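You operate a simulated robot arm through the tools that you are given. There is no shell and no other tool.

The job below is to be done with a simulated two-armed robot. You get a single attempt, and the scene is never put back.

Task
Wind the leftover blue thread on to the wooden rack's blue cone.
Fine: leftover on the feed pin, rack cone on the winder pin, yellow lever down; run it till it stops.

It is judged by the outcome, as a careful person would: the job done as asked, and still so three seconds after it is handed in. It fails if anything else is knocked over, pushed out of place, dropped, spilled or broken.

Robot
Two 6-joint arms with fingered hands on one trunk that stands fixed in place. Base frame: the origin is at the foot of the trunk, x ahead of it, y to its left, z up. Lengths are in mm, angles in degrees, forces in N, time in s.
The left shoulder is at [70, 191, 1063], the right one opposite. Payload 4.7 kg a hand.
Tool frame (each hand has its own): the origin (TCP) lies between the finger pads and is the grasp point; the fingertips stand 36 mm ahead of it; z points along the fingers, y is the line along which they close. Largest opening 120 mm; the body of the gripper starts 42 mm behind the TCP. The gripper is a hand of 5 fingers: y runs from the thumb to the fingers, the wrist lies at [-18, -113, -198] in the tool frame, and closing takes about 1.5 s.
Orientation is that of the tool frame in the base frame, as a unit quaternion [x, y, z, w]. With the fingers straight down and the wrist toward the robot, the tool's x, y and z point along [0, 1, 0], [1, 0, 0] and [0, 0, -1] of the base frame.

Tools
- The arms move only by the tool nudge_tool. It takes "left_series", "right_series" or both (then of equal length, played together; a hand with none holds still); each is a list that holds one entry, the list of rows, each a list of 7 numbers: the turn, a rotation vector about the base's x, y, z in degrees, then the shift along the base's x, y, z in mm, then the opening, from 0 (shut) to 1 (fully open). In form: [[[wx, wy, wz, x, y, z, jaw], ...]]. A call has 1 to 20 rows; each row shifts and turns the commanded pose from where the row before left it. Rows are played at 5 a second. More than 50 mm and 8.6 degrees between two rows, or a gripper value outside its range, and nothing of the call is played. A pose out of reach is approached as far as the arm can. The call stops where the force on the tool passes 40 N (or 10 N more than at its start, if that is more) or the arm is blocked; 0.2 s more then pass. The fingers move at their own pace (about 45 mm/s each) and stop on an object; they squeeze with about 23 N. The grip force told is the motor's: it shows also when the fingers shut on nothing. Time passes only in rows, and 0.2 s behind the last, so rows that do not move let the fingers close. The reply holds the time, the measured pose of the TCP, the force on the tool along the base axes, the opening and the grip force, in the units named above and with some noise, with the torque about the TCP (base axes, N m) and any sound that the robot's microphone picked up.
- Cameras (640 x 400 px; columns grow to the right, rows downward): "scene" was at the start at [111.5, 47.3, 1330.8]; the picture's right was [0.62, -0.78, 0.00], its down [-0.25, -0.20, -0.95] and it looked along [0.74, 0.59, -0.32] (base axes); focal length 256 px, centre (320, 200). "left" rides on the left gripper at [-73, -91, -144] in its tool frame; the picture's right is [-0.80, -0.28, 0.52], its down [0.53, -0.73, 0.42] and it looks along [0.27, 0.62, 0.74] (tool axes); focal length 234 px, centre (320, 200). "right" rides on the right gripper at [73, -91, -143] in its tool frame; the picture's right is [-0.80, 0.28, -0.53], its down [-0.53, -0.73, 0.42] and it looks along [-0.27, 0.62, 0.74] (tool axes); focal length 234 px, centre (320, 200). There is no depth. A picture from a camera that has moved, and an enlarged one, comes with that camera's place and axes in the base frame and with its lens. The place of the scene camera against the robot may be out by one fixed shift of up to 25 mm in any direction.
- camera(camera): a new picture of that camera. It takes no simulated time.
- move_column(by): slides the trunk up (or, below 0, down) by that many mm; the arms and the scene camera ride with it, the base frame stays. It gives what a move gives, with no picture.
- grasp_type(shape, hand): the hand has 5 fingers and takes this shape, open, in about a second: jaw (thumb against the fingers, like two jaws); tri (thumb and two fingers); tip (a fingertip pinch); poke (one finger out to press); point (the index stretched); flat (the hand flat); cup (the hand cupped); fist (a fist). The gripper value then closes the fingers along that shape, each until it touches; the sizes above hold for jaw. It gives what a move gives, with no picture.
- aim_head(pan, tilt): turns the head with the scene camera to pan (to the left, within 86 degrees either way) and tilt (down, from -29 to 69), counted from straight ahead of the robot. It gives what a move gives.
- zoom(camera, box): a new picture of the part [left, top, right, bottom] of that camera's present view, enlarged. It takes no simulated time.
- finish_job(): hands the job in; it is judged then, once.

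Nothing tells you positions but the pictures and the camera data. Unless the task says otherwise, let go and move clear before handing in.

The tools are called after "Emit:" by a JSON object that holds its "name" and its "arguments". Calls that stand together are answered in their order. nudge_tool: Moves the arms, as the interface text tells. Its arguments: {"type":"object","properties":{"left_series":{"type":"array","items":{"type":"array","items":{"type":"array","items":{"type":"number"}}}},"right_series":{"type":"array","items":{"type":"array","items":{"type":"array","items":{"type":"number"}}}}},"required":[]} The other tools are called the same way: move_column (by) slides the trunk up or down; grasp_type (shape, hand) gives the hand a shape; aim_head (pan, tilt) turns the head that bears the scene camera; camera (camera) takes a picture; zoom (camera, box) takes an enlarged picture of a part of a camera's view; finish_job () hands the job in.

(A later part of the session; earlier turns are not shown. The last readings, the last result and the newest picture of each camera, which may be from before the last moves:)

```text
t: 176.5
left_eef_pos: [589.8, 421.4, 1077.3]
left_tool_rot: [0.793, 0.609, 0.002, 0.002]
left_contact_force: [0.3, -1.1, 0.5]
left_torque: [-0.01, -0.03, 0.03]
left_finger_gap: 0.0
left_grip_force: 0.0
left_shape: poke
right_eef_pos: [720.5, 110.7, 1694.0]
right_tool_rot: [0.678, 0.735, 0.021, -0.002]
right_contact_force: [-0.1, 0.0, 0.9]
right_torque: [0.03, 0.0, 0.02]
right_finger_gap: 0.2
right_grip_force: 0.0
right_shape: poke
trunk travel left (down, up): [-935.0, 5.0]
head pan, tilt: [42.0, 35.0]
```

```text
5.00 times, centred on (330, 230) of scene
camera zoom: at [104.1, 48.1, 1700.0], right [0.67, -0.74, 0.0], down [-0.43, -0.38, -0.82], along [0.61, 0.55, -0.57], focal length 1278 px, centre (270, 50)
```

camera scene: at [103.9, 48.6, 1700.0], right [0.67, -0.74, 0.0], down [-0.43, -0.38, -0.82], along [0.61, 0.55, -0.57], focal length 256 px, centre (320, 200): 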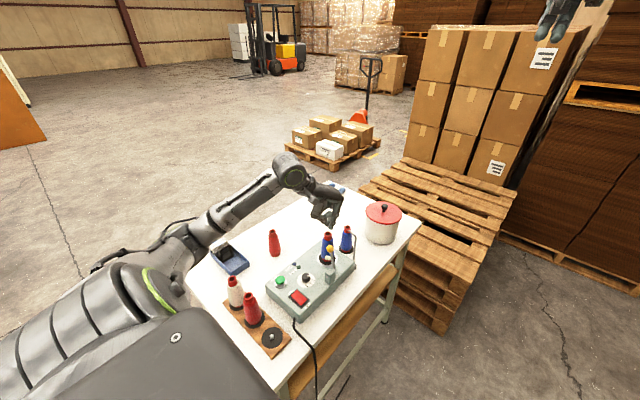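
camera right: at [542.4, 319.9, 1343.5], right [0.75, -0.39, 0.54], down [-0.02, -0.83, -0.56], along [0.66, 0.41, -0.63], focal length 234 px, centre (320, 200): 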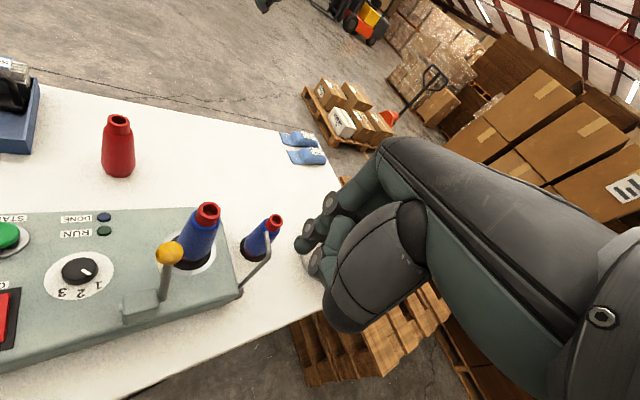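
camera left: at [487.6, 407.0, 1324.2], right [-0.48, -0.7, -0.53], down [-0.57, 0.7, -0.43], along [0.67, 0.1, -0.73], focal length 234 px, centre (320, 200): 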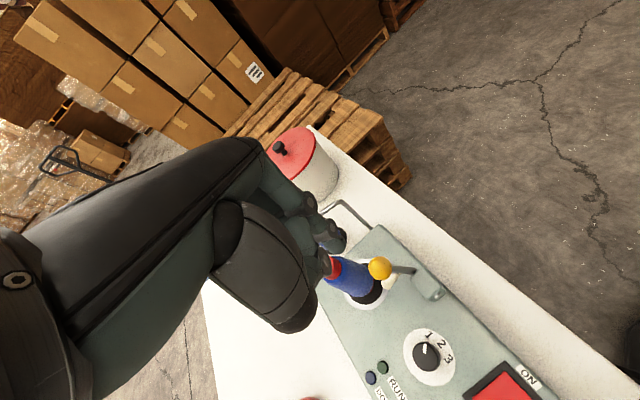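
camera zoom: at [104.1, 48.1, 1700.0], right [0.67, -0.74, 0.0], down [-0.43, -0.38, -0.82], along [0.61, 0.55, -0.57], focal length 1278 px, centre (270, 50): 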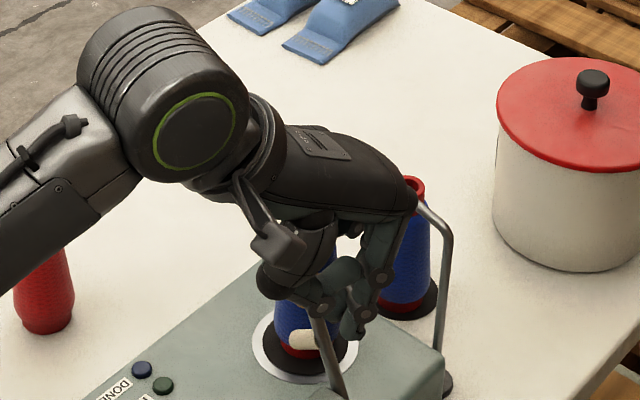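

Emit:
{"name": "nudge_tool", "arguments": {"left_series": [[[0, 0, 0, 0, 5, 0, 1], [0, 0, 0, 0, 5, -1, 1], [0, 0, 0, 0, 0, 0, 1]]]}}

Emit:
{"name": "nudge_tool", "arguments": {"left_series": [[[0, 0, 0, 0, 5, -1, 1], [0, 0, 0, 0, 5, -2, 1], [0, 0, 0, 0, 0, 0, 1]]]}}

Emit:
{"name": "zoom", "arguments": {"camera": "scene", "box": [290, 190, 370, 270]}}

Emit:
{"name": "zoom", "arguments": {"camera": "left", "box": [280, 190, 440, 310]}}

```text
t: 177.3
left_eef_pos: [589.8, 432.4, 1075.4]
left_tool_rot: [0.793, 0.609, 0.002, 0.002]
left_contact_force: [0.9, -0.2, -0.2]
left_torque: [-0.04, -0.02, -0.05]
left_finger_gap: 0.0
left_grip_force: 0.0
left_shape: poke
right_eef_pos: [721.4, 111.7, 1695.1]
right_tool_rot: [0.677, 0.736, 0.021, -0.001]
right_contact_force: [0.6, 0.6, -0.1]
right_torque: [-0.03, 0.02, -0.01]
right_finger_gap: 0.0
right_grip_force: 0.0
right_shape: poke
trunk travel left (down, up): [-935.0, 5.0]
head pan, tilt: [42.0, 35.0]
```

```text
t: 178.1
left_eef_pos: [591.7, 441.2, 1074.1]
left_tool_rot: [0.793, 0.609, 0.002, 0.0]
left_contact_force: [0.7, -1.3, -1.4]
left_torque: [-0.04, -0.05, 0.0]
left_finger_gap: 0.3
left_grip_force: 0.0
left_shape: poke
right_eef_pos: [721.1, 110.2, 1694.9]
right_tool_rot: [0.677, 0.735, 0.02, -0.003]
right_contact_force: [-0.3, -0.5, -0.1]
right_torque: [0.01, 0.01, 0.0]
right_finger_gap: 0.0
right_grip_force: 0.0
right_shape: poke
trunk travel left (down, up): [-935.0, 5.0]
head pan, tilt: [42.0, 35.0]
```

```text
5.00 times, centred on (330, 230) of scene
camera zoom: at [104.2, 48.1, 1700.0], right [0.67, -0.74, 0.0], down [-0.43, -0.38, -0.82], along [0.61, 0.55, -0.57], focal length 1278 px, centre (270, 50)
```

zoom: 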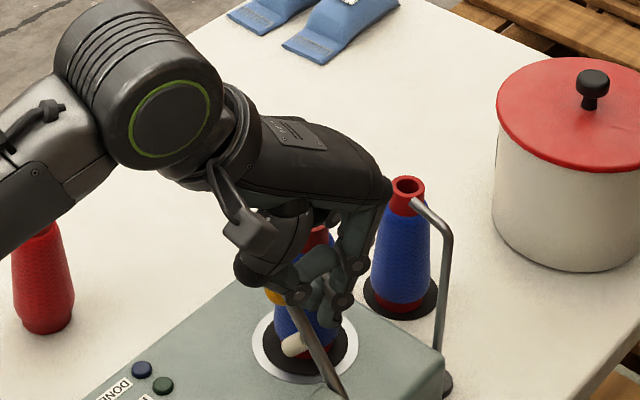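

```text
3.33 times, centred on (360, 250) of left
camera zoom: at [483.9, 395.3, 1217.3], right [-0.48, -0.7, -0.53], down [-0.57, 0.7, -0.43], along [0.67, 0.1, -0.73], focal length 781 px, centre (187, 33)
```

zoom: 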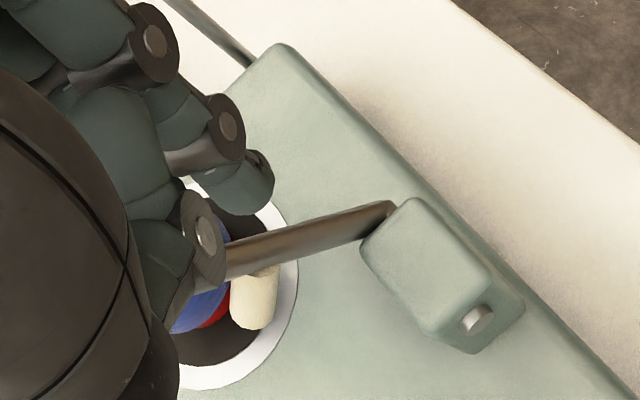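

The lever swings the right way with very little force. I'll push on a bit further, keeping the curled fingers away from the cone.

Emit:
{"name": "nudge_tool", "arguments": {"left_series": [[[0, 0, 0, 0, 4, -4, 1], [0, 0, 0, 0, 4, -3, 1], [0, 0, 0, 0, 4, -2, 1], [0, 0, 0, 0, 0, 0, 1]]]}}

Emit:
{"name": "zoom", "arguments": {"camera": "scene", "box": [290, 190, 370, 270]}}

Emit:
{"name": "zoom", "arguments": {"camera": "left", "box": [280, 190, 440, 310]}}

Emit:
{"name": "zoom", "arguments": {"camera": "right", "box": [60, 240, 160, 340]}}

```text
t: 179.1
left_eef_pos: [590.5, 453.8, 1064.0]
left_tool_rot: [0.793, 0.609, 0.002, 0.002]
left_contact_force: [1.7, -0.9, -0.6]
left_torque: [-0.06, -0.01, 0.0]
left_finger_gap: 0.1
left_grip_force: 0.1
left_shape: poke
right_eef_pos: [719.8, 111.4, 1693.7]
right_tool_rot: [0.677, 0.736, 0.02, -0.003]
right_contact_force: [-0.7, 0.3, -0.4]
right_torque: [0.04, 0.0, 0.01]
right_finger_gap: 0.0
right_grip_force: 0.0
right_shape: poke
trunk travel left (down, up): [-935.0, 5.0]
head pan, tilt: [42.0, 35.0]
```

```text
5.00 times, centred on (330, 230) of scene
camera zoom: at [104.3, 48.3, 1700.0], right [0.67, -0.74, 0.0], down [-0.43, -0.38, -0.82], along [0.61, 0.55, -0.57], focal length 1278 px, centre (270, 50)
```

zoom: 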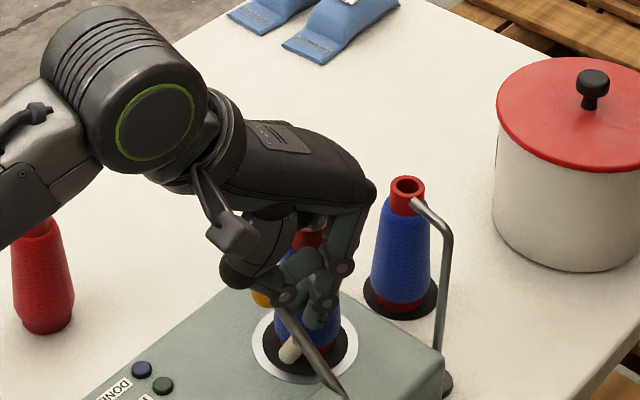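

```text
3.33 times, centred on (360, 250) of left
camera zoom: at [483.6, 407.7, 1207.6], right [-0.48, -0.7, -0.53], down [-0.57, 0.7, -0.43], along [0.67, 0.1, -0.73], focal length 781 px, centre (187, 33)
```

zoom: 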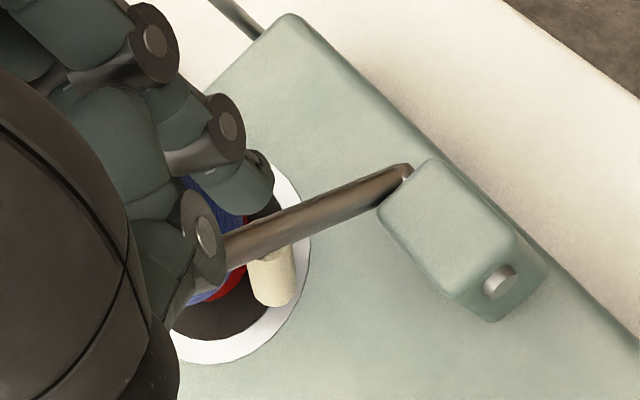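

```text
4.00 times, centred on (110, 290) of right
camera zoom: at [620.8, 171.0, 1836.3], right [0.33, -0.8, 0.51], down [-0.68, -0.58, -0.46], along [0.66, -0.19, -0.73], focal length 937 px, centre (1160, -160)
```

zoom: 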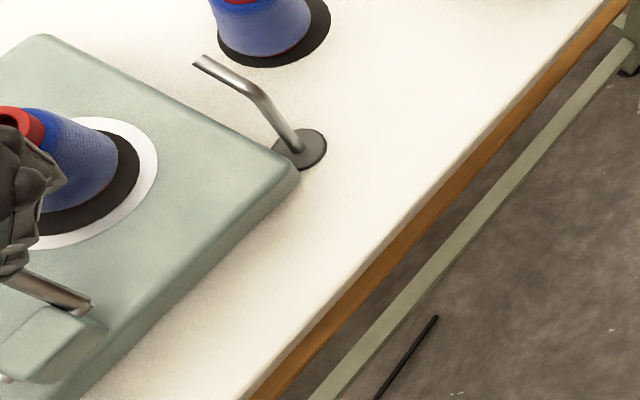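

Emit:
{"name": "nudge_tool", "arguments": {"left_series": [[[0, 0, 0, 0, -10, 0, 1], [0, 0, 0, 0, -15, 5, 1], [0, 0, 0, 0, -15, 20, 1], [0, 0, 0, 0, -5, 40, 1], [0, 0, 0, 0, 0, 0, 1]]]}}

Emit:
{"name": "zoom", "arguments": {"camera": "scene", "box": [290, 190, 370, 270]}}

Emit:
{"name": "zoom", "arguments": {"camera": "left", "box": [280, 190, 440, 310]}}

```text
t: 180.3
left_eef_pos: [591.6, 408.1, 1133.2]
left_tool_rot: [0.794, 0.609, 0.001, 0.002]
left_contact_force: [-0.3, -0.6, 0.4]
left_torque: [0.01, -0.03, 0.01]
left_finger_gap: 0.0
left_grip_force: 0.0
left_shape: poke
right_eef_pos: [720.1, 110.3, 1695.0]
right_tool_rot: [0.677, 0.735, 0.02, -0.002]
right_contact_force: [0.2, -0.4, 0.5]
right_torque: [0.01, 0.0, -0.01]
right_finger_gap: 0.0
right_grip_force: 0.0
right_shape: poke
trunk travel left (down, up): [-935.0, 5.0]
head pan, tilt: [42.0, 35.0]
```

```text
5.00 times, centred on (330, 230) of scene
camera zoom: at [104.0, 48.6, 1700.0], right [0.67, -0.74, 0.0], down [-0.43, -0.38, -0.82], along [0.61, 0.55, -0.57], focal length 1278 px, centre (270, 50)
```

zoom: 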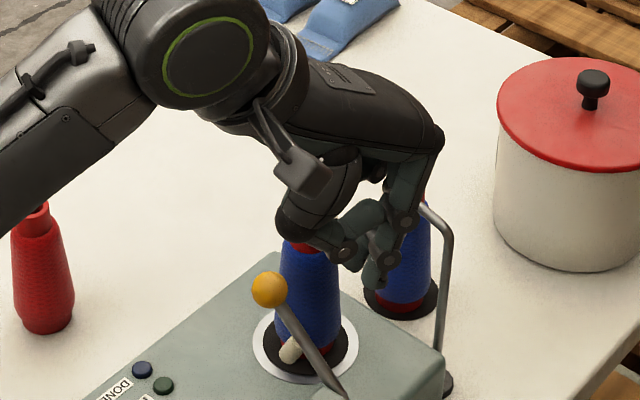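

```text
3.33 times, centred on (360, 250) of left
camera zoom: at [484.5, 361.4, 1276.7], right [-0.48, -0.7, -0.53], down [-0.57, 0.7, -0.43], along [0.67, 0.1, -0.73], focal length 781 px, centre (187, 33)
```

zoom: 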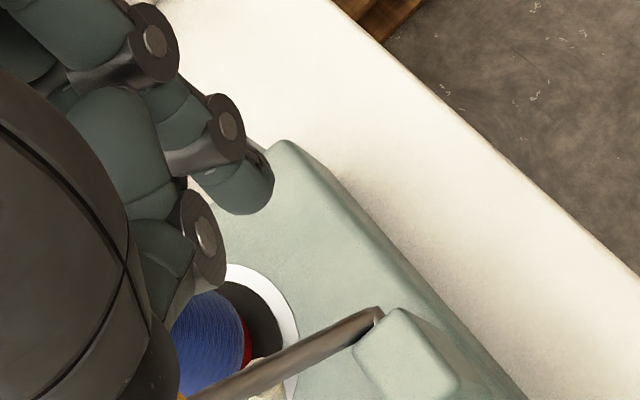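

The lever stays where I leave it, now tilted well over. To press it the rest of the way without the curled knuckles touching the cone, I'll tilt the hand so the finger points forward and down, with the hand behind.

Emit:
{"name": "nudge_tool", "arguments": {"left_series": [[[0, 0, 0, 0, 0, 30, 1], [0, 0, 0, 0, 10, 30, 1], [-1.95, -7.25, 0, 0, 10, 0, 1], [-1.95, -7.25, 0, 0, 10, 0, 1], [-1.95, -7.25, 0, 0, 10, 0, 1], [-1.95, -7.25, 0, 0, 10, 0, 1], [0, 0, 0, 0, 0, 0, 1]]]}}

Emit:
{"name": "camera", "arguments": {"camera": "left"}}

Emit:
{"name": "zoom", "arguments": {"camera": "scene", "box": [250, 150, 390, 280]}}

```text
t: 181.9
left_eef_pos: [590.0, 459.7, 1189.3]
left_tool_rot: [0.766, 0.588, 0.16, 0.207]
left_contact_force: [0.1, 0.5, 0.7]
left_torque: [-0.01, 0.0, 0.01]
left_finger_gap: 0.1
left_grip_force: 0.0
left_shape: poke
right_eef_pos: [719.8, 111.9, 1694.7]
right_tool_rot: [0.677, 0.735, 0.021, -0.002]
right_contact_force: [0.2, -0.1, 0.4]
right_torque: [0.02, -0.03, -0.01]
right_finger_gap: 0.0
right_grip_force: 0.0
right_shape: poke
trunk travel left (down, up): [-935.0, 5.0]
head pan, tilt: [42.0, 35.0]
```

```text
taken
camera left: at [426.3, 426.8, 1268.0], right [-0.18, -0.78, -0.59], down [-0.27, 0.62, -0.74], along [0.95, 0.02, -0.32], focal length 234 px, centre (320, 200)
```

left: 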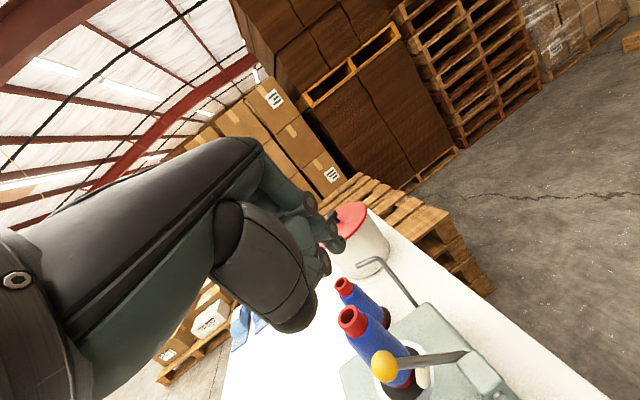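

```text
3.08 times, centred on (320, 215) of scene
camera zoom: at [104.0, 48.4, 1700.1], right [0.67, -0.74, 0.0], down [-0.43, -0.38, -0.82], along [0.61, 0.55, -0.57], focal length 786 px, centre (320, 154)
```

zoom: 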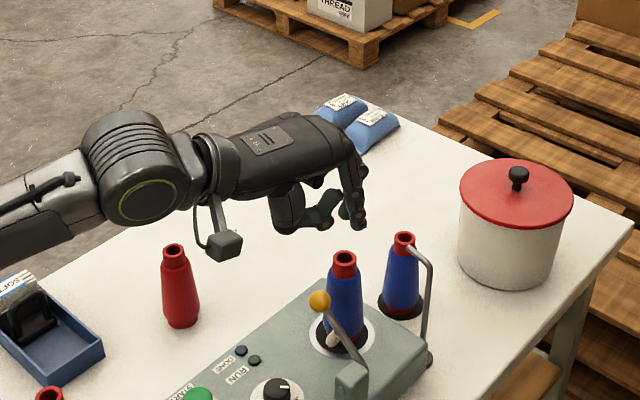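

Emit:
{"name": "nudge_tool", "arguments": {"left_series": [[[0, 0, 0, -4, 8, -30, 1], [0, 0, 0, -4, 8, -30, 1], [0, 0, 0, -2, 6, -25, 1], [0, 0, 0, 0, 0, 0, 1]]]}}

Emit:
{"name": "camera", "arguments": {"camera": "left"}}

Emit:
{"name": "zoom", "arguments": {"camera": "left", "box": [280, 210, 440, 330]}}

Emit:
{"name": "zoom", "arguments": {"camera": "scene", "box": [270, 190, 370, 280]}}

```text
t: 182.9
left_eef_pos: [577.8, 481.1, 1103.2]
left_tool_rot: [0.766, 0.588, 0.159, 0.208]
left_contact_force: [-0.3, 0.0, 0.2]
left_torque: [0.02, 0.02, -0.03]
left_finger_gap: 0.1
left_grip_force: 0.0
left_shape: poke
right_eef_pos: [720.1, 110.6, 1693.0]
right_tool_rot: [0.677, 0.735, 0.021, -0.002]
right_contact_force: [0.3, -0.1, 0.3]
right_torque: [0.0, -0.02, -0.03]
right_finger_gap: 0.2
right_grip_force: 0.0
right_shape: poke
trunk travel left (down, up): [-935.0, 5.0]
head pan, tilt: [42.0, 35.0]
```

```text
taken
camera left: at [412.9, 449.5, 1181.5], right [-0.18, -0.78, -0.59], down [-0.27, 0.62, -0.74], along [0.95, 0.02, -0.32], focal length 234 px, centre (320, 200)
```

left: 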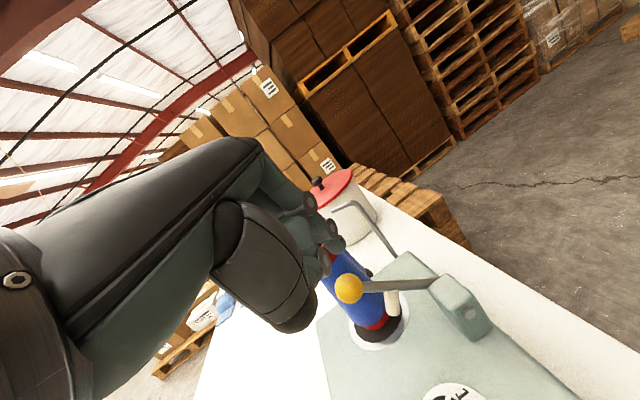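

```text
3.33 times, centred on (360, 270) of left
camera zoom: at [412.9, 449.5, 1181.5], right [-0.18, -0.78, -0.59], down [-0.27, 0.62, -0.74], along [0.95, 0.02, -0.32], focal length 781 px, centre (187, -33)
```

zoom: 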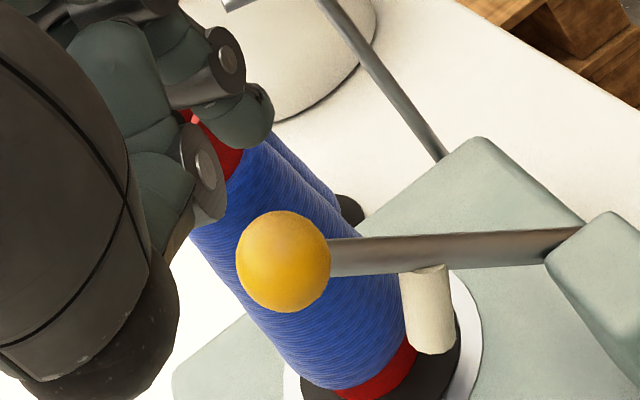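

```text
4.44 times, centred on (320, 235) of scene
camera zoom: at [103.9, 48.4, 1700.1], right [0.67, -0.74, 0.0], down [-0.43, -0.38, -0.82], along [0.61, 0.55, -0.57], focal length 1136 px, centre (320, 44)
```

zoom: 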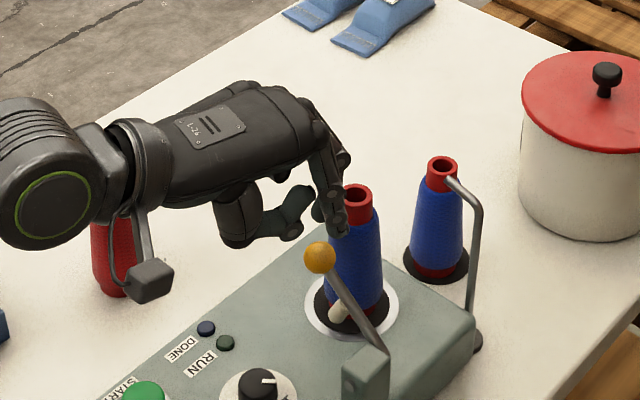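

The geometry is clear now: the fingertip is just above and behind the ball. I'll press down along its arc in small steps.

Emit:
{"name": "nudge_tool", "arguments": {"left_series": [[[0, 0, 0, 1, 2, -13, 1], [0, 0, 0, 1, 2, -12, 1], [0, 0, 0, 0, 2, -6, 1], [0, 0, 0, 0, 0, 0, 1]]]}}

Emit:
{"name": "nudge_tool", "arguments": {"left_series": [[[0, 0, 0, 0, 5, -6, 1], [0, 0, 0, 0, 5, -6, 1], [0, 0, 0, 0, 0, 0, 1]]]}}

Emit:
{"name": "zoom", "arguments": {"camera": "left", "box": [280, 210, 440, 330]}}

Emit:
{"name": "zoom", "arguments": {"camera": "scene", "box": [270, 190, 370, 280]}}

```text
t: 183.9
left_eef_pos: [582.5, 485.7, 1073.1]
left_tool_rot: [0.766, 0.587, 0.159, 0.207]
left_contact_force: [0.8, 1.5, 2.0]
left_torque: [0.02, -0.05, 0.0]
left_finger_gap: 0.0
left_grip_force: 0.0
left_shape: poke
right_eef_pos: [721.7, 111.3, 1694.3]
right_tool_rot: [0.677, 0.735, 0.022, -0.003]
right_contact_force: [0.3, 0.3, -0.3]
right_torque: [-0.03, 0.02, -0.01]
right_finger_gap: 0.1
right_grip_force: 0.0
right_shape: poke
trunk travel left (down, up): [-935.0, 5.0]
head pan, tilt: [42.0, 35.0]
```

```text
t: 184.7
left_eef_pos: [582.4, 495.7, 1061.4]
left_tool_rot: [0.766, 0.588, 0.16, 0.207]
left_contact_force: [0.8, 0.0, -0.1]
left_torque: [0.01, -0.02, -0.01]
left_finger_gap: 0.0
left_grip_force: 0.0
left_shape: poke
right_eef_pos: [720.7, 110.8, 1694.5]
right_tool_rot: [0.677, 0.735, 0.022, -0.002]
right_contact_force: [-0.6, 0.5, 0.0]
right_torque: [0.0, -0.01, 0.02]
right_finger_gap: 0.0
right_grip_force: 0.1
right_shape: poke
trunk travel left (down, up): [-935.0, 5.0]
head pan, tilt: [42.0, 35.0]
```

```text
3.33 times, centred on (360, 270) of left
camera zoom: at [417.4, 464.5, 1140.3], right [-0.19, -0.78, -0.59], down [-0.27, 0.62, -0.74], along [0.95, 0.02, -0.32], focal length 781 px, centre (187, -33)
```

zoom: 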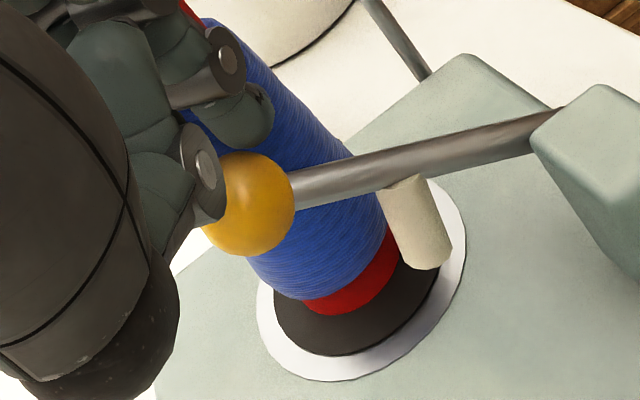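

```text
4.44 times, centred on (320, 235) of scene
camera zoom: at [103.9, 48.3, 1700.0], right [0.67, -0.74, 0.0], down [-0.43, -0.38, -0.82], along [0.61, 0.55, -0.57], focal length 1136 px, centre (320, 44)
```

zoom: 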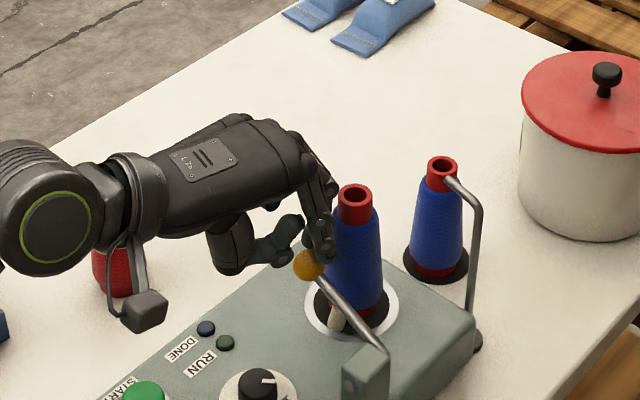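

Emit:
{"name": "nudge_tool", "arguments": {"left_series": [[[0, 0, 0, 0, 4, -6, 1], [0, 0, 0, 0, 3, -6, 1], [0, 0, 0, 0, 0, 0, 1]]]}}

Emit:
{"name": "nudge_tool", "arguments": {"left_series": [[[0, 0, 0, 0, 2, -6, 1], [0, 0, 0, 0, 2, -6, 1], [0, 0, 0, 0, 0, 0, 1]]]}}

Emit:
{"name": "zoom", "arguments": {"camera": "left", "box": [280, 210, 440, 330]}}

Emit:
{"name": "zoom", "arguments": {"camera": "scene", "box": [270, 190, 370, 280]}}

```text
t: 185.5
left_eef_pos: [582.7, 502.9, 1049.1]
left_tool_rot: [0.766, 0.588, 0.16, 0.207]
left_contact_force: [-0.2, -0.6, -0.8]
left_torque: [-0.02, 0.0, 0.02]
left_finger_gap: 0.0
left_grip_force: 0.0
left_shape: poke
right_eef_pos: [719.7, 110.1, 1695.0]
right_tool_rot: [0.677, 0.735, 0.021, -0.002]
right_contact_force: [-0.6, 0.7, -0.5]
right_torque: [0.0, -0.02, -0.02]
right_finger_gap: 0.1
right_grip_force: 0.1
right_shape: poke
trunk travel left (down, up): [-935.0, 5.0]
head pan, tilt: [42.0, 35.0]
```

```text
t: 186.3
left_eef_pos: [582.6, 506.7, 1038.3]
left_tool_rot: [0.766, 0.587, 0.16, 0.208]
left_contact_force: [2.0, 0.3, 9.5]
left_torque: [-0.09, -0.1, 0.02]
left_finger_gap: 0.1
left_grip_force: 0.0
left_shape: poke
right_eef_pos: [720.1, 110.2, 1694.8]
right_tool_rot: [0.677, 0.736, 0.021, -0.003]
right_contact_force: [-0.3, -0.5, 0.0]
right_torque: [0.01, -0.01, -0.02]
right_finger_gap: 0.0
right_grip_force: 0.1
right_shape: poke
trunk travel left (down, up): [-935.0, 5.0]
head pan, tilt: [42.0, 35.0]
```

```text
3.33 times, centred on (360, 270) of left
camera zoom: at [417.7, 474.7, 1116.9], right [-0.18, -0.78, -0.6], down [-0.26, 0.62, -0.74], along [0.95, 0.02, -0.32], focal length 781 px, centre (187, -33)
```

zoom: 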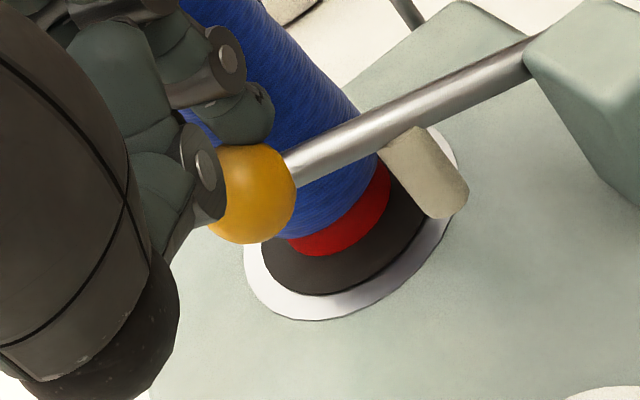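

```text
4.44 times, centred on (320, 235) of scene
camera zoom: at [103.3, 47.3, 1700.3], right [0.67, -0.74, 0.0], down [-0.43, -0.38, -0.82], along [0.61, 0.55, -0.57], focal length 1136 px, centre (320, 44)
```

zoom: 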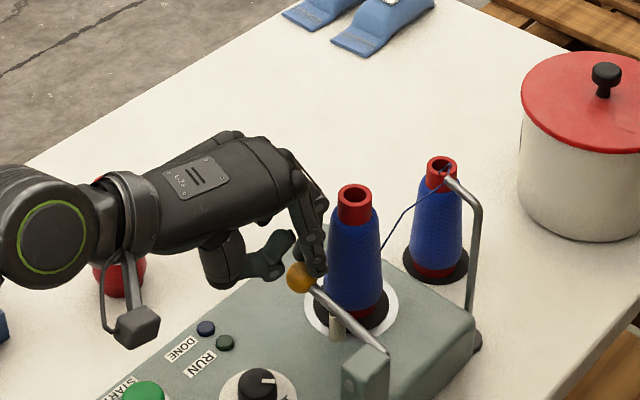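

A thread has appeared from the feed cone through the guide to the winder cone, so the lever has reached its down position. I'll withdraw the finger upward and check that it stays.

Emit:
{"name": "nudge_tool", "arguments": {"left_series": [[[0, 0, 0, -1, 0, 8, 1], [0, 0, 0, -3, 0, 20, 1], [0, 0, 0, -3, 0, 30, 1], [0, 0, 0, 0, 0, 40, 1], [0, 0, 0, 0, 0, 0, 1]]]}}

Emit:
{"name": "camera", "arguments": {"camera": "left"}}

Emit:
{"name": "zoom", "arguments": {"camera": "scene", "box": [250, 190, 390, 290]}}

```text
t: 187.5
left_eef_pos: [576.7, 507.1, 1135.8]
left_tool_rot: [0.766, 0.588, 0.159, 0.207]
left_contact_force: [-0.1, 0.1, -0.5]
left_torque: [-0.01, 0.0, -0.01]
left_finger_gap: 0.0
left_grip_force: 0.1
left_shape: poke
right_eef_pos: [720.4, 110.7, 1693.9]
right_tool_rot: [0.677, 0.735, 0.021, -0.002]
right_contact_force: [0.1, 0.1, 0.4]
right_torque: [0.01, -0.01, -0.02]
right_finger_gap: 0.0
right_grip_force: 0.1
right_shape: poke
trunk travel left (down, up): [-935.0, 5.0]
head pan, tilt: [42.0, 35.0]
```

```text
taken
camera left: at [412.4, 475.7, 1214.8], right [-0.19, -0.78, -0.59], down [-0.27, 0.62, -0.74], along [0.95, 0.02, -0.32], focal length 234 px, centre (320, 200)
```

left: 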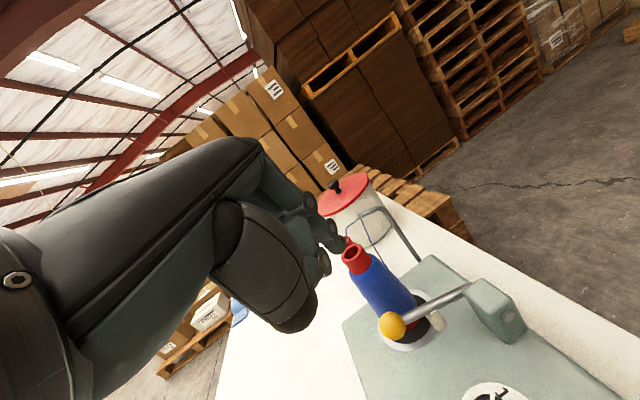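

```text
4.00 times, centred on (320, 240) of scene
camera zoom: at [104.0, 48.6, 1700.0], right [0.67, -0.74, 0.0], down [-0.43, -0.38, -0.82], along [0.61, 0.55, -0.57], focal length 1022 px, centre (320, 40)
```

zoom: 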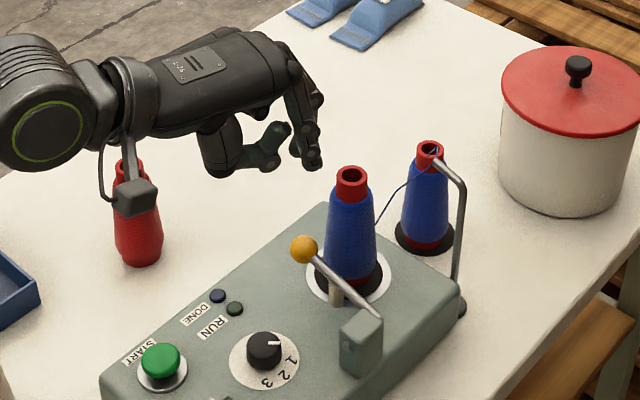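

The lever stays down with the thread routed. Before powering it, one more look at the bag tags and the dial in case they bear on the setting.

Emit:
{"name": "zoom", "arguments": {"camera": "scene", "box": [308, 172, 352, 202]}}

Emit:
{"name": "zoom", "arguments": {"camera": "scene", "box": [270, 255, 330, 295]}}

Emit:
{"name": "camera", "arguments": {"camera": "scene"}}

```text
13.33 times, centred on (330, 187) of scene
camera zoom: at [104.0, 48.6, 1700.0], right [0.67, -0.74, 0.0], down [-0.43, -0.38, -0.82], along [0.61, 0.55, -0.57], focal length 3408 px, centre (187, 373)
```

zoom: 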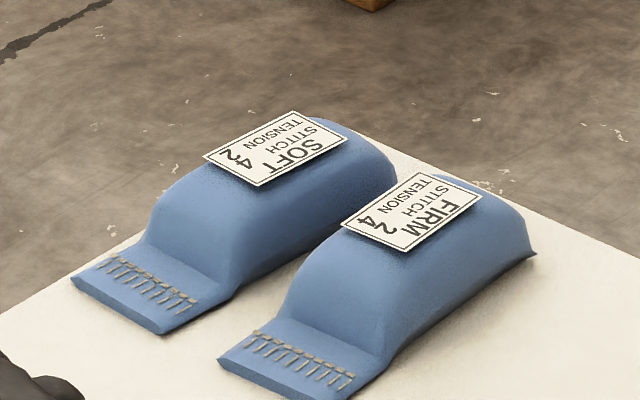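

```text
10.00 times, centred on (300, 275) of scene
camera zoom: at [104.0, 48.6, 1700.0], right [0.67, -0.74, 0.0], down [-0.43, -0.38, -0.82], along [0.61, 0.55, -0.57], focal length 2556 px, centre (520, -550)
```

zoom: 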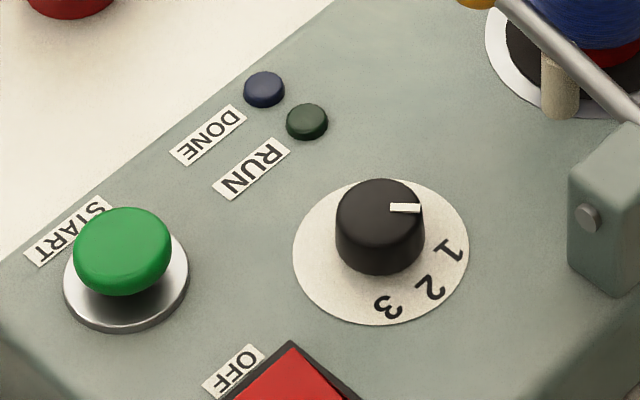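

```text
taken
camera scene: at [104.0, 48.6, 1700.0], right [0.67, -0.74, 0.0], down [-0.43, -0.38, -0.82], along [0.61, 0.55, -0.57], focal length 256 px, centre (320, 200)
```

scene: 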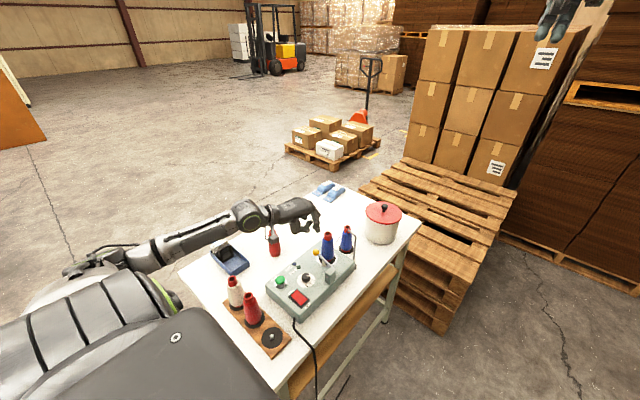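

The pointer sits on 1, the lowest setting, and nothing in the scene maps "fine" to anything else, so I leave it. I'll straighten the hand and test reaching over START and the rocker at a safe height.

Emit:
{"name": "nudge_tool", "arguments": {"left_series": [[[0, 0, 0, 0, 5, 35, 1], [1.95, 7.25, 0, 0, 5, 15, 1], [1.95, 7.25, 0, 0, 0, 10, 1], [1.95, 7.25, 0, 0, 0, 0, 1], [1.95, 7.25, 0, 0, 0, 0, 1], [0, 0, 0, -20, 6, 0, 1], [0, 0, 0, -20, 6, 0, 1], [0, 0, 0, -20, 6, 0, 1], [0, 0, 0, -20, 6, 0, 1], [0, 0, 0, -20, 6, 0, 1], [0, 0, 0, 0, 0, 0, 1]]]}}

Emit:
{"name": "camera", "arguments": {"camera": "left"}}

Emit:
{"name": "camera", "arguments": {"camera": "scene"}}

```text
t: 189.9
left_eef_pos: [476.7, 546.2, 1194.3]
left_tool_rot: [0.794, 0.608, 0.0, 0.002]
left_contact_force: [0.5, 0.1, 0.8]
left_torque: [-0.01, -0.01, 0.02]
left_finger_gap: 0.0
left_grip_force: 0.2
left_shape: poke
right_eef_pos: [721.2, 109.7, 1694.8]
right_tool_rot: [0.677, 0.735, 0.02, -0.003]
right_contact_force: [-0.5, 0.2, -0.1]
right_torque: [-0.02, 0.05, 0.01]
right_finger_gap: 0.0
right_grip_force: 0.0
right_shape: poke
trunk travel left (down, up): [-935.0, 5.0]
head pan, tilt: [42.0, 35.0]
```

```text
taken
camera left: at [369.4, 499.7, 1337.8], right [-0.48, -0.7, -0.53], down [-0.57, 0.7, -0.43], along [0.67, 0.1, -0.73], focal length 234 px, centre (320, 200)
```

left: 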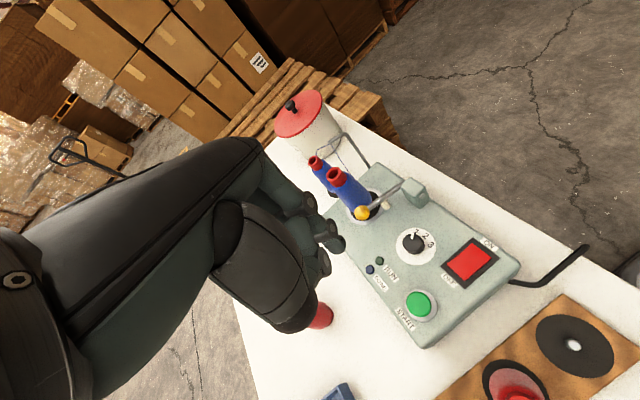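

```text
taken
camera scene: at [104.5, 48.1, 1700.0], right [0.67, -0.74, 0.0], down [-0.43, -0.38, -0.82], along [0.61, 0.55, -0.57], focal length 256 px, centre (320, 200)
```

scene: 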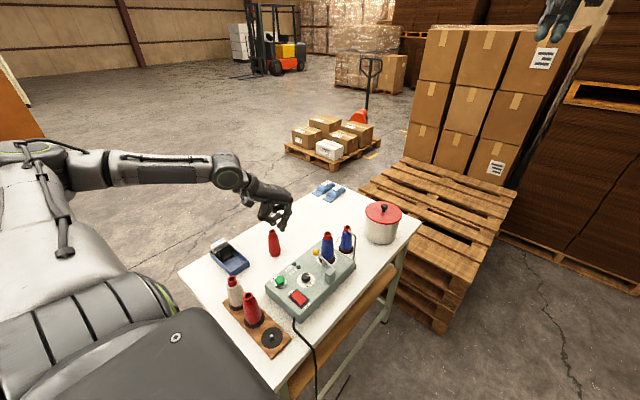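

No limits flagged, excellent. I'll measure the rocker and START precisely from here.

Emit:
{"name": "zoom", "arguments": {"camera": "left", "box": [370, 220, 530, 340]}}

```text
3.33 times, centred on (450, 280) of left
camera zoom: at [369.4, 499.7, 1337.8], right [-0.48, -0.7, -0.53], down [-0.57, 0.7, -0.43], along [0.67, 0.1, -0.73], focal length 781 px, centre (-113, -67)
```

zoom: 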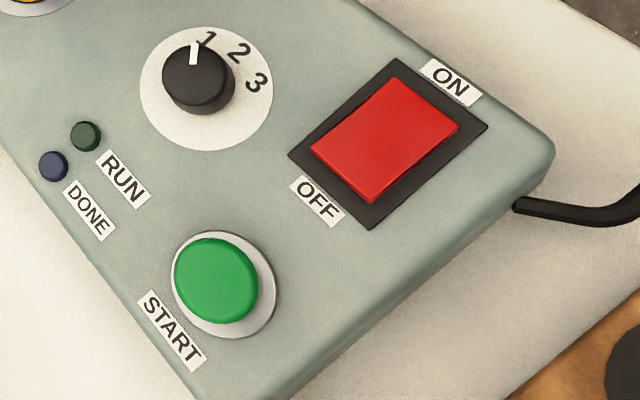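

Rocker ON end is at about (437, 433), START at about (437, 536). I'll go above the rocker's ON end first.

Emit:
{"name": "nudge_tool", "arguments": {"left_series": [[[0, 0, 0, -8, -20, 0, 1], [0, 0, 0, -8, -20, 0, 1], [0, 0, 0, -8, -20, -10, 1], [0, 0, 0, -8, -22, -15, 1], [0, 0, 0, -6, -21, -15, 1], [0, 0, 0, 0, 0, 0, 1]]]}}

Emit:
{"name": "camera", "arguments": {"camera": "left"}}

Emit:
{"name": "zoom", "arguments": {"camera": "scene", "box": [210, 190, 370, 340]}}

```text
t: 191.3
left_eef_pos: [436.9, 445.8, 1155.4]
left_tool_rot: [0.793, 0.609, 0.002, 0.002]
left_contact_force: [0.9, -0.7, -0.2]
left_torque: [0.02, -0.01, 0.0]
left_finger_gap: 0.0
left_grip_force: 0.1
left_shape: poke
right_eef_pos: [719.9, 110.2, 1694.6]
right_tool_rot: [0.677, 0.735, 0.02, -0.002]
right_contact_force: [0.2, 0.5, 0.0]
right_torque: [-0.01, -0.02, 0.02]
right_finger_gap: 0.0
right_grip_force: 0.1
right_shape: poke
trunk travel left (down, up): [-935.0, 5.0]
head pan, tilt: [42.0, 35.0]
```

```text
taken
camera left: at [330.0, 399.3, 1299.0], right [-0.48, -0.7, -0.53], down [-0.57, 0.7, -0.43], along [0.67, 0.1, -0.73], focal length 234 px, centre (320, 200)
```

left: 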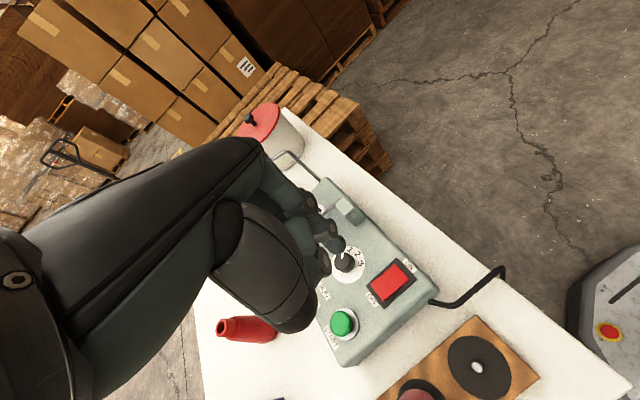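

```text
2.67 times, centred on (290, 265) of scene
camera zoom: at [104.2, 48.4, 1700.0], right [0.67, -0.74, 0.0], down [-0.43, -0.38, -0.82], along [0.61, 0.55, -0.57], focal length 682 px, centre (400, 27)
```

zoom: 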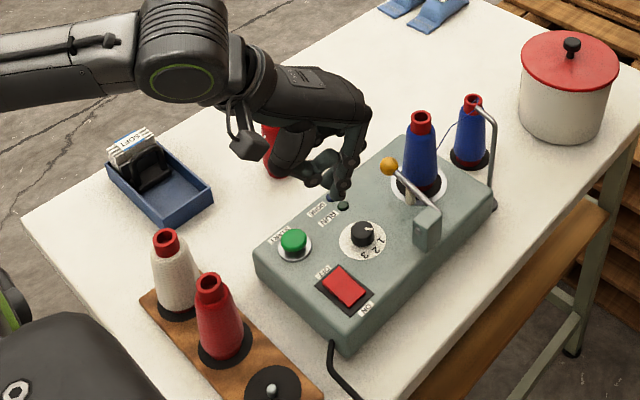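

Emit:
{"name": "nudge_tool", "arguments": {"left_series": [[[0, 0, 0, 0.5, -1.5, -40, 1], [0, 0, 0, 0, 0, -40, 1], [0, 0, 0, 0, 0, -30, 1], [0, 0, 0, 0, 0, 0, 1]]]}}

Emit:
{"name": "zoom", "arguments": {"camera": "left", "box": [290, 200, 450, 320]}}

Emit:
{"name": "zoom", "arguments": {"camera": "scene", "box": [250, 230, 330, 310]}}

```text
t: 192.3
left_eef_pos: [436.0, 443.9, 1045.5]
left_tool_rot: [0.794, 0.608, 0.002, 0.001]
left_contact_force: [0.0, -0.4, 0.5]
left_torque: [0.01, 0.04, -0.01]
left_finger_gap: 0.0
left_grip_force: 0.1
left_shape: poke
right_eef_pos: [720.6, 110.8, 1694.2]
right_tool_rot: [0.677, 0.736, 0.021, -0.001]
right_contact_force: [0.7, -0.3, -0.5]
right_torque: [-0.03, 0.01, 0.01]
right_finger_gap: 0.2
right_grip_force: 0.0
right_shape: poke
trunk travel left (down, up): [-935.0, 5.0]
head pan, tilt: [42.0, 35.0]
```

```text
3.33 times, centred on (370, 260) of left
camera zoom: at [329.3, 396.2, 1189.1], right [-0.48, -0.7, -0.53], down [-0.57, 0.7, -0.43], along [0.67, 0.1, -0.73], focal length 781 px, centre (153, 0)
```

zoom: 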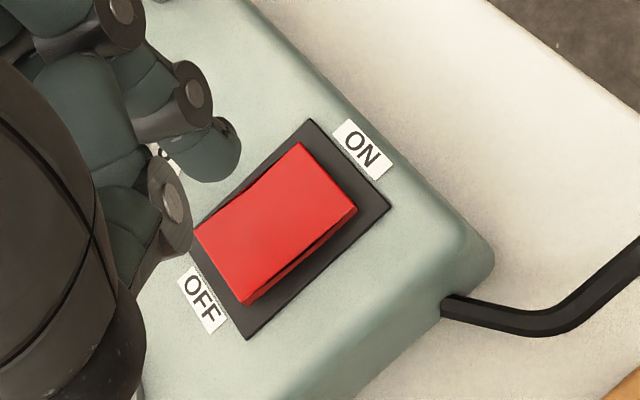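

```text
5.00 times, centred on (290, 270) of scene
camera zoom: at [104.0, 48.4, 1700.0], right [0.67, -0.74, 0.0], down [-0.43, -0.38, -0.82], along [0.61, 0.55, -0.57], focal length 1278 px, centre (470, -150)
```

zoom: 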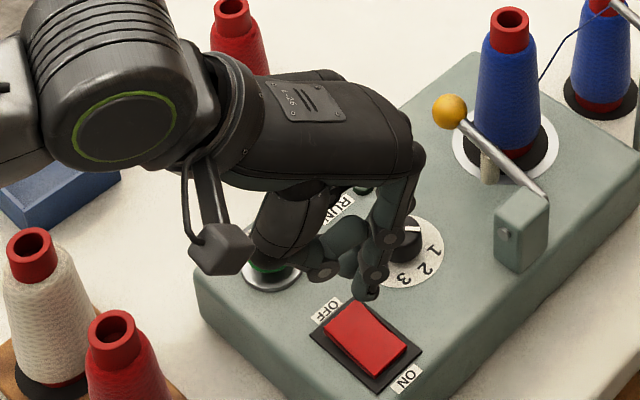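

Emit:
{"name": "nudge_tool", "arguments": {"left_series": [[[0, 0, 0, -0.5, -7, -10, 1], [0, 0, 0, 0, 0, -12, 1], [0, 0, 0, 0, 0, 0, 1]]]}}

Emit:
{"name": "zoom", "arguments": {"camera": "left", "box": [290, 200, 450, 320]}}

Emit:
{"name": "zoom", "arguments": {"camera": "scene", "box": [265, 245, 315, 295]}}

```text
t: 193.1
left_eef_pos: [436.6, 436.4, 1022.6]
left_tool_rot: [0.794, 0.608, 0.002, 0.001]
left_contact_force: [-0.4, -0.5, 1.0]
left_torque: [-0.02, 0.02, 0.0]
left_finger_gap: 0.1
left_grip_force: 0.0
left_shape: poke
right_eef_pos: [720.4, 111.9, 1693.4]
right_tool_rot: [0.677, 0.736, 0.021, -0.002]
right_contact_force: [0.4, 0.3, 0.8]
right_torque: [0.02, 0.01, 0.0]
right_finger_gap: 0.0
right_grip_force: 0.0
right_shape: poke
trunk travel left (down, up): [-935.0, 5.0]
head pan, tilt: [42.0, 35.0]
```

```text
3.33 times, centred on (370, 260) of left
camera zoom: at [329.8, 389.3, 1166.4], right [-0.48, -0.7, -0.53], down [-0.57, 0.7, -0.43], along [0.67, 0.1, -0.73], focal length 781 px, centre (153, 0)
```

zoom: 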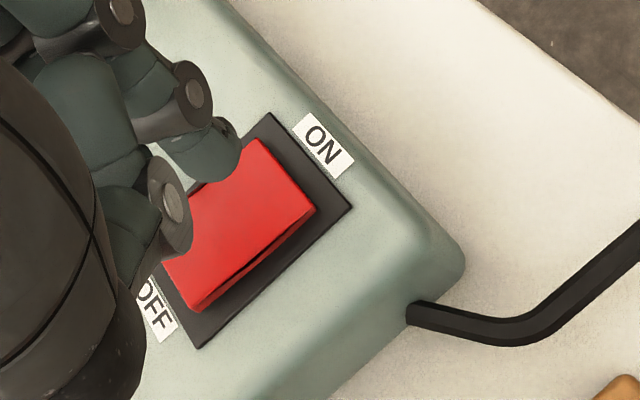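

```text
8.00 times, centred on (290, 270) of scene
camera zoom: at [103.8, 48.7, 1700.0], right [0.67, -0.74, 0.0], down [-0.43, -0.38, -0.82], along [0.61, 0.55, -0.57], focal length 2044 px, centre (560, -360)
```

zoom: 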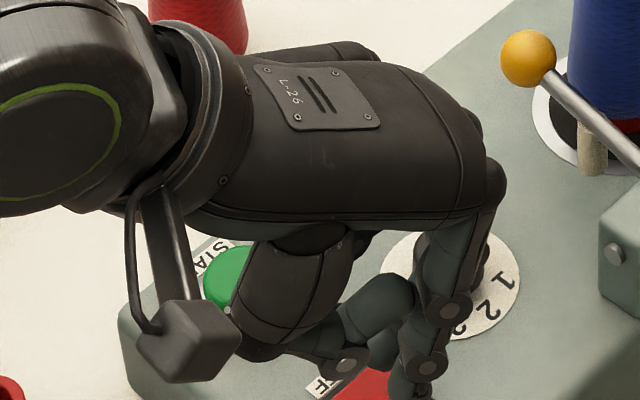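

Emit:
{"name": "nudge_tool", "arguments": {"left_series": [[[0, 0, 0, -4, 0, -6, 1], [0, 0, 0, 0, 0, -6, 1], [0, 0, 0, 0, 0, -4, 1], [0, 0, 0, 0, 0, 0, 1]]]}}

Emit:
{"name": "nudge_tool", "arguments": {"left_series": [[[0, 0, 0, 0, 0, -4, 1], [0, 0, 0, 0, 0, -3, 1], [0, 0, 0, 0, 0, 0, 1]]]}}

Emit:
{"name": "zoom", "arguments": {"camera": "left", "box": [290, 200, 450, 320]}}

```text
t: 194.1
left_eef_pos: [434.7, 435.5, 1008.2]
left_tool_rot: [0.793, 0.609, 0.002, 0.002]
left_contact_force: [0.1, -0.4, 0.0]
left_torque: [0.0, 0.01, -0.01]
left_finger_gap: 0.0
left_grip_force: 0.0
left_shape: poke
right_eef_pos: [721.3, 110.7, 1694.5]
right_tool_rot: [0.677, 0.736, 0.021, -0.002]
right_contact_force: [-0.6, 0.5, -0.5]
right_torque: [-0.02, 0.04, -0.02]
right_finger_gap: 0.1
right_grip_force: 0.1
right_shape: poke
trunk travel left (down, up): [-935.0, 5.0]
head pan, tilt: [42.0, 35.0]
```

```text
t: 194.9
left_eef_pos: [434.6, 435.8, 999.8]
left_tool_rot: [0.793, 0.609, 0.002, 0.002]
left_contact_force: [-0.3, 1.0, 0.4]
left_torque: [0.05, 0.0, -0.01]
left_finger_gap: 0.3
left_grip_force: 0.0
left_shape: poke
right_eef_pos: [720.3, 110.1, 1694.5]
right_tool_rot: [0.678, 0.735, 0.022, -0.002]
right_contact_force: [-0.5, 0.4, -0.5]
right_torque: [-0.02, 0.03, -0.01]
right_finger_gap: 0.0
right_grip_force: 0.1
right_shape: poke
trunk travel left (down, up): [-935.0, 5.0]
head pan, tilt: [42.0, 35.0]
```

```text
3.33 times, centred on (370, 260) of left
camera zoom: at [326.8, 389.6, 1144.3], right [-0.48, -0.7, -0.53], down [-0.57, 0.7, -0.43], along [0.67, 0.1, -0.73], focal length 781 px, centre (153, 0)
```

zoom: 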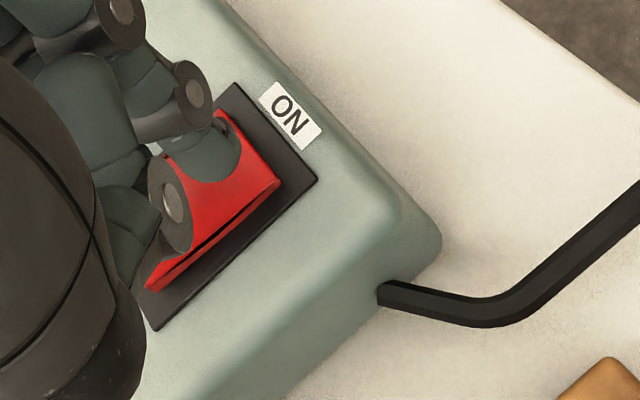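

Emit:
{"name": "nudge_tool", "arguments": {"left_series": [[[0, 0, 0, 0, 0, -3, 1], [0, 0, 0, 0, 0, -2, 1], [0, 0, 0, 0, 0, 0, 1]]]}}

Emit:
{"name": "nudge_tool", "arguments": {"left_series": [[[0, 0, 0, 0, 0, -3, 1], [0, 0, 0, 0, 0, 0, 1]]]}}

Emit:
{"name": "zoom", "arguments": {"camera": "left", "box": [290, 200, 450, 320]}}

```text
t: 195.7
left_eef_pos: [433.1, 434.8, 995.3]
left_tool_rot: [0.793, 0.61, 0.002, 0.002]
left_contact_force: [0.6, -0.5, 0.4]
left_torque: [0.04, -0.03, 0.01]
left_finger_gap: 0.0
left_grip_force: 0.1
left_shape: poke
right_eef_pos: [721.0, 110.3, 1694.3]
right_tool_rot: [0.677, 0.736, 0.02, -0.003]
right_contact_force: [-0.4, 0.1, -0.5]
right_torque: [0.0, -0.01, 0.02]
right_finger_gap: 0.1
right_grip_force: 0.1
right_shape: poke
trunk travel left (down, up): [-935.0, 5.0]
head pan, tilt: [42.0, 35.0]
```

```text
t: 196.3
left_eef_pos: [433.4, 436.3, 993.9]
left_tool_rot: [0.793, 0.609, 0.003, 0.002]
left_contact_force: [-0.5, 0.5, 0.1]
left_torque: [-0.01, 0.0, 0.02]
left_finger_gap: 0.1
left_grip_force: 0.0
left_shape: poke
right_eef_pos: [720.0, 110.8, 1695.2]
right_tool_rot: [0.678, 0.735, 0.021, -0.003]
right_contact_force: [-1.5, 0.1, 1.2]
right_torque: [0.05, -0.03, 0.03]
right_finger_gap: 0.0
right_grip_force: 0.1
right_shape: poke
trunk travel left (down, up): [-935.0, 5.0]
head pan, tilt: [42.0, 35.0]
```

```text
3.33 times, centred on (370, 260) of left
camera zoom: at [326.8, 388.5, 1137.0], right [-0.48, -0.7, -0.53], down [-0.57, 0.7, -0.43], along [0.67, 0.1, -0.73], focal length 781 px, centre (153, 0)
```

zoom: 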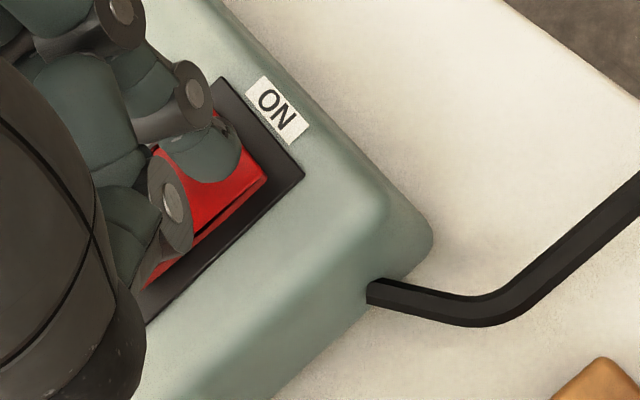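

Emit:
{"name": "nudge_tool", "arguments": {"left_series": [[[0, 0, 0, 0, 0, -3, 1], [0, 0, 0, 0, 0, -2, 1], [0, 0, 0, 0, 0, 0, 1]]]}}

Emit:
{"name": "nudge_tool", "arguments": {"left_series": [[[0, 0, 0, 0, 0, -2, 1], [0, 0, 0, 0, 0, 0, 1]]]}}

```text
t: 197.1
left_eef_pos: [433.6, 436.2, 988.1]
left_tool_rot: [0.793, 0.609, 0.001, 0.002]
left_contact_force: [-0.4, 0.5, 0.0]
left_torque: [-0.03, -0.02, 0.0]
left_finger_gap: 0.3
left_grip_force: 0.1
left_shape: poke
right_eef_pos: [720.0, 110.6, 1694.0]
right_tool_rot: [0.677, 0.736, 0.021, -0.003]
right_contact_force: [0.1, 0.7, -0.7]
right_torque: [0.02, -0.01, 0.0]
right_finger_gap: 0.0
right_grip_force: 0.1
right_shape: poke
trunk travel left (down, up): [-935.0, 5.0]
head pan, tilt: [42.0, 35.0]
```

```text
t: 197.7
left_eef_pos: [434.3, 435.9, 987.3]
left_tool_rot: [0.793, 0.609, 0.003, 0.001]
left_contact_force: [1.2, -0.2, 4.3]
left_torque: [0.09, -0.03, -0.03]
left_finger_gap: 0.2
left_grip_force: 0.2
left_shape: poke
right_eef_pos: [719.5, 110.4, 1693.9]
right_tool_rot: [0.677, 0.735, 0.021, -0.002]
right_contact_force: [-0.9, 0.4, -0.5]
right_torque: [-0.01, 0.01, 0.02]
right_finger_gap: 0.1
right_grip_force: 0.1
right_shape: poke
trunk travel left (down, up): [-935.0, 5.0]
head pan, tilt: [42.0, 35.0]
```

Emit:
{"name": "nudge_tool", "arguments": {"left_series": [[[0, 0, 0, 0, 0, -2, 1], [0, 0, 0, 0, 0, 0, 1]]]}}

Emit:
{"name": "nudge_tool", "arguments": {"left_series": [[[0, 0, 0, 0, 0, -2, 1], [0, 0, 0, 0, 0, 0, 1]]]}}

Emit:
{"name": "zoom", "arguments": {"camera": "left", "box": [290, 200, 450, 320]}}

```text
t: 198.3
left_eef_pos: [433.9, 434.8, 985.6]
left_tool_rot: [0.794, 0.608, 0.004, 0.002]
left_contact_force: [1.6, 3.8, 20.4]
left_torque: [0.35, -0.11, -0.04]
left_finger_gap: 0.0
left_grip_force: 0.0
left_shape: poke
right_eef_pos: [718.8, 110.4, 1695.7]
right_tool_rot: [0.677, 0.736, 0.021, -0.003]
right_contact_force: [-0.2, -1.1, -0.3]
right_torque: [0.05, 0.03, -0.01]
right_finger_gap: 0.0
right_grip_force: 0.1
right_shape: poke
trunk travel left (down, up): [-935.0, 5.0]
head pan, tilt: [42.0, 35.0]
```

```text
t: 198.9
left_eef_pos: [434.5, 434.5, 985.0]
left_tool_rot: [0.793, 0.609, 0.004, 0.003]
left_contact_force: [6.8, 3.8, 35.7]
left_torque: [0.39, -0.25, -0.12]
left_finger_gap: 0.2
left_grip_force: 0.1
left_shape: poke
right_eef_pos: [717.5, 108.5, 1695.3]
right_tool_rot: [0.677, 0.735, 0.022, -0.002]
right_contact_force: [0.7, 0.6, 0.6]
right_torque: [0.0, 0.0, -0.01]
right_finger_gap: 0.0
right_grip_force: 0.0
right_shape: poke
trunk travel left (down, up): [-935.0, 5.0]
head pan, tilt: [42.0, 35.0]
```

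```text
3.33 times, centred on (370, 260) of left
camera zoom: at [325.8, 387.6, 1128.0], right [-0.47, -0.7, -0.53], down [-0.56, 0.71, -0.43], along [0.68, 0.1, -0.73], focal length 781 px, centre (153, 0)
```

zoom: 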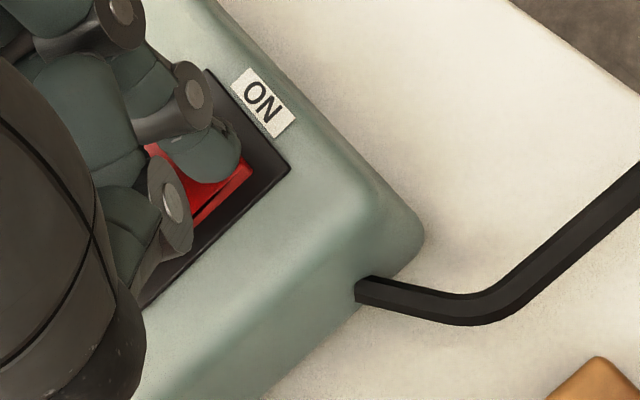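

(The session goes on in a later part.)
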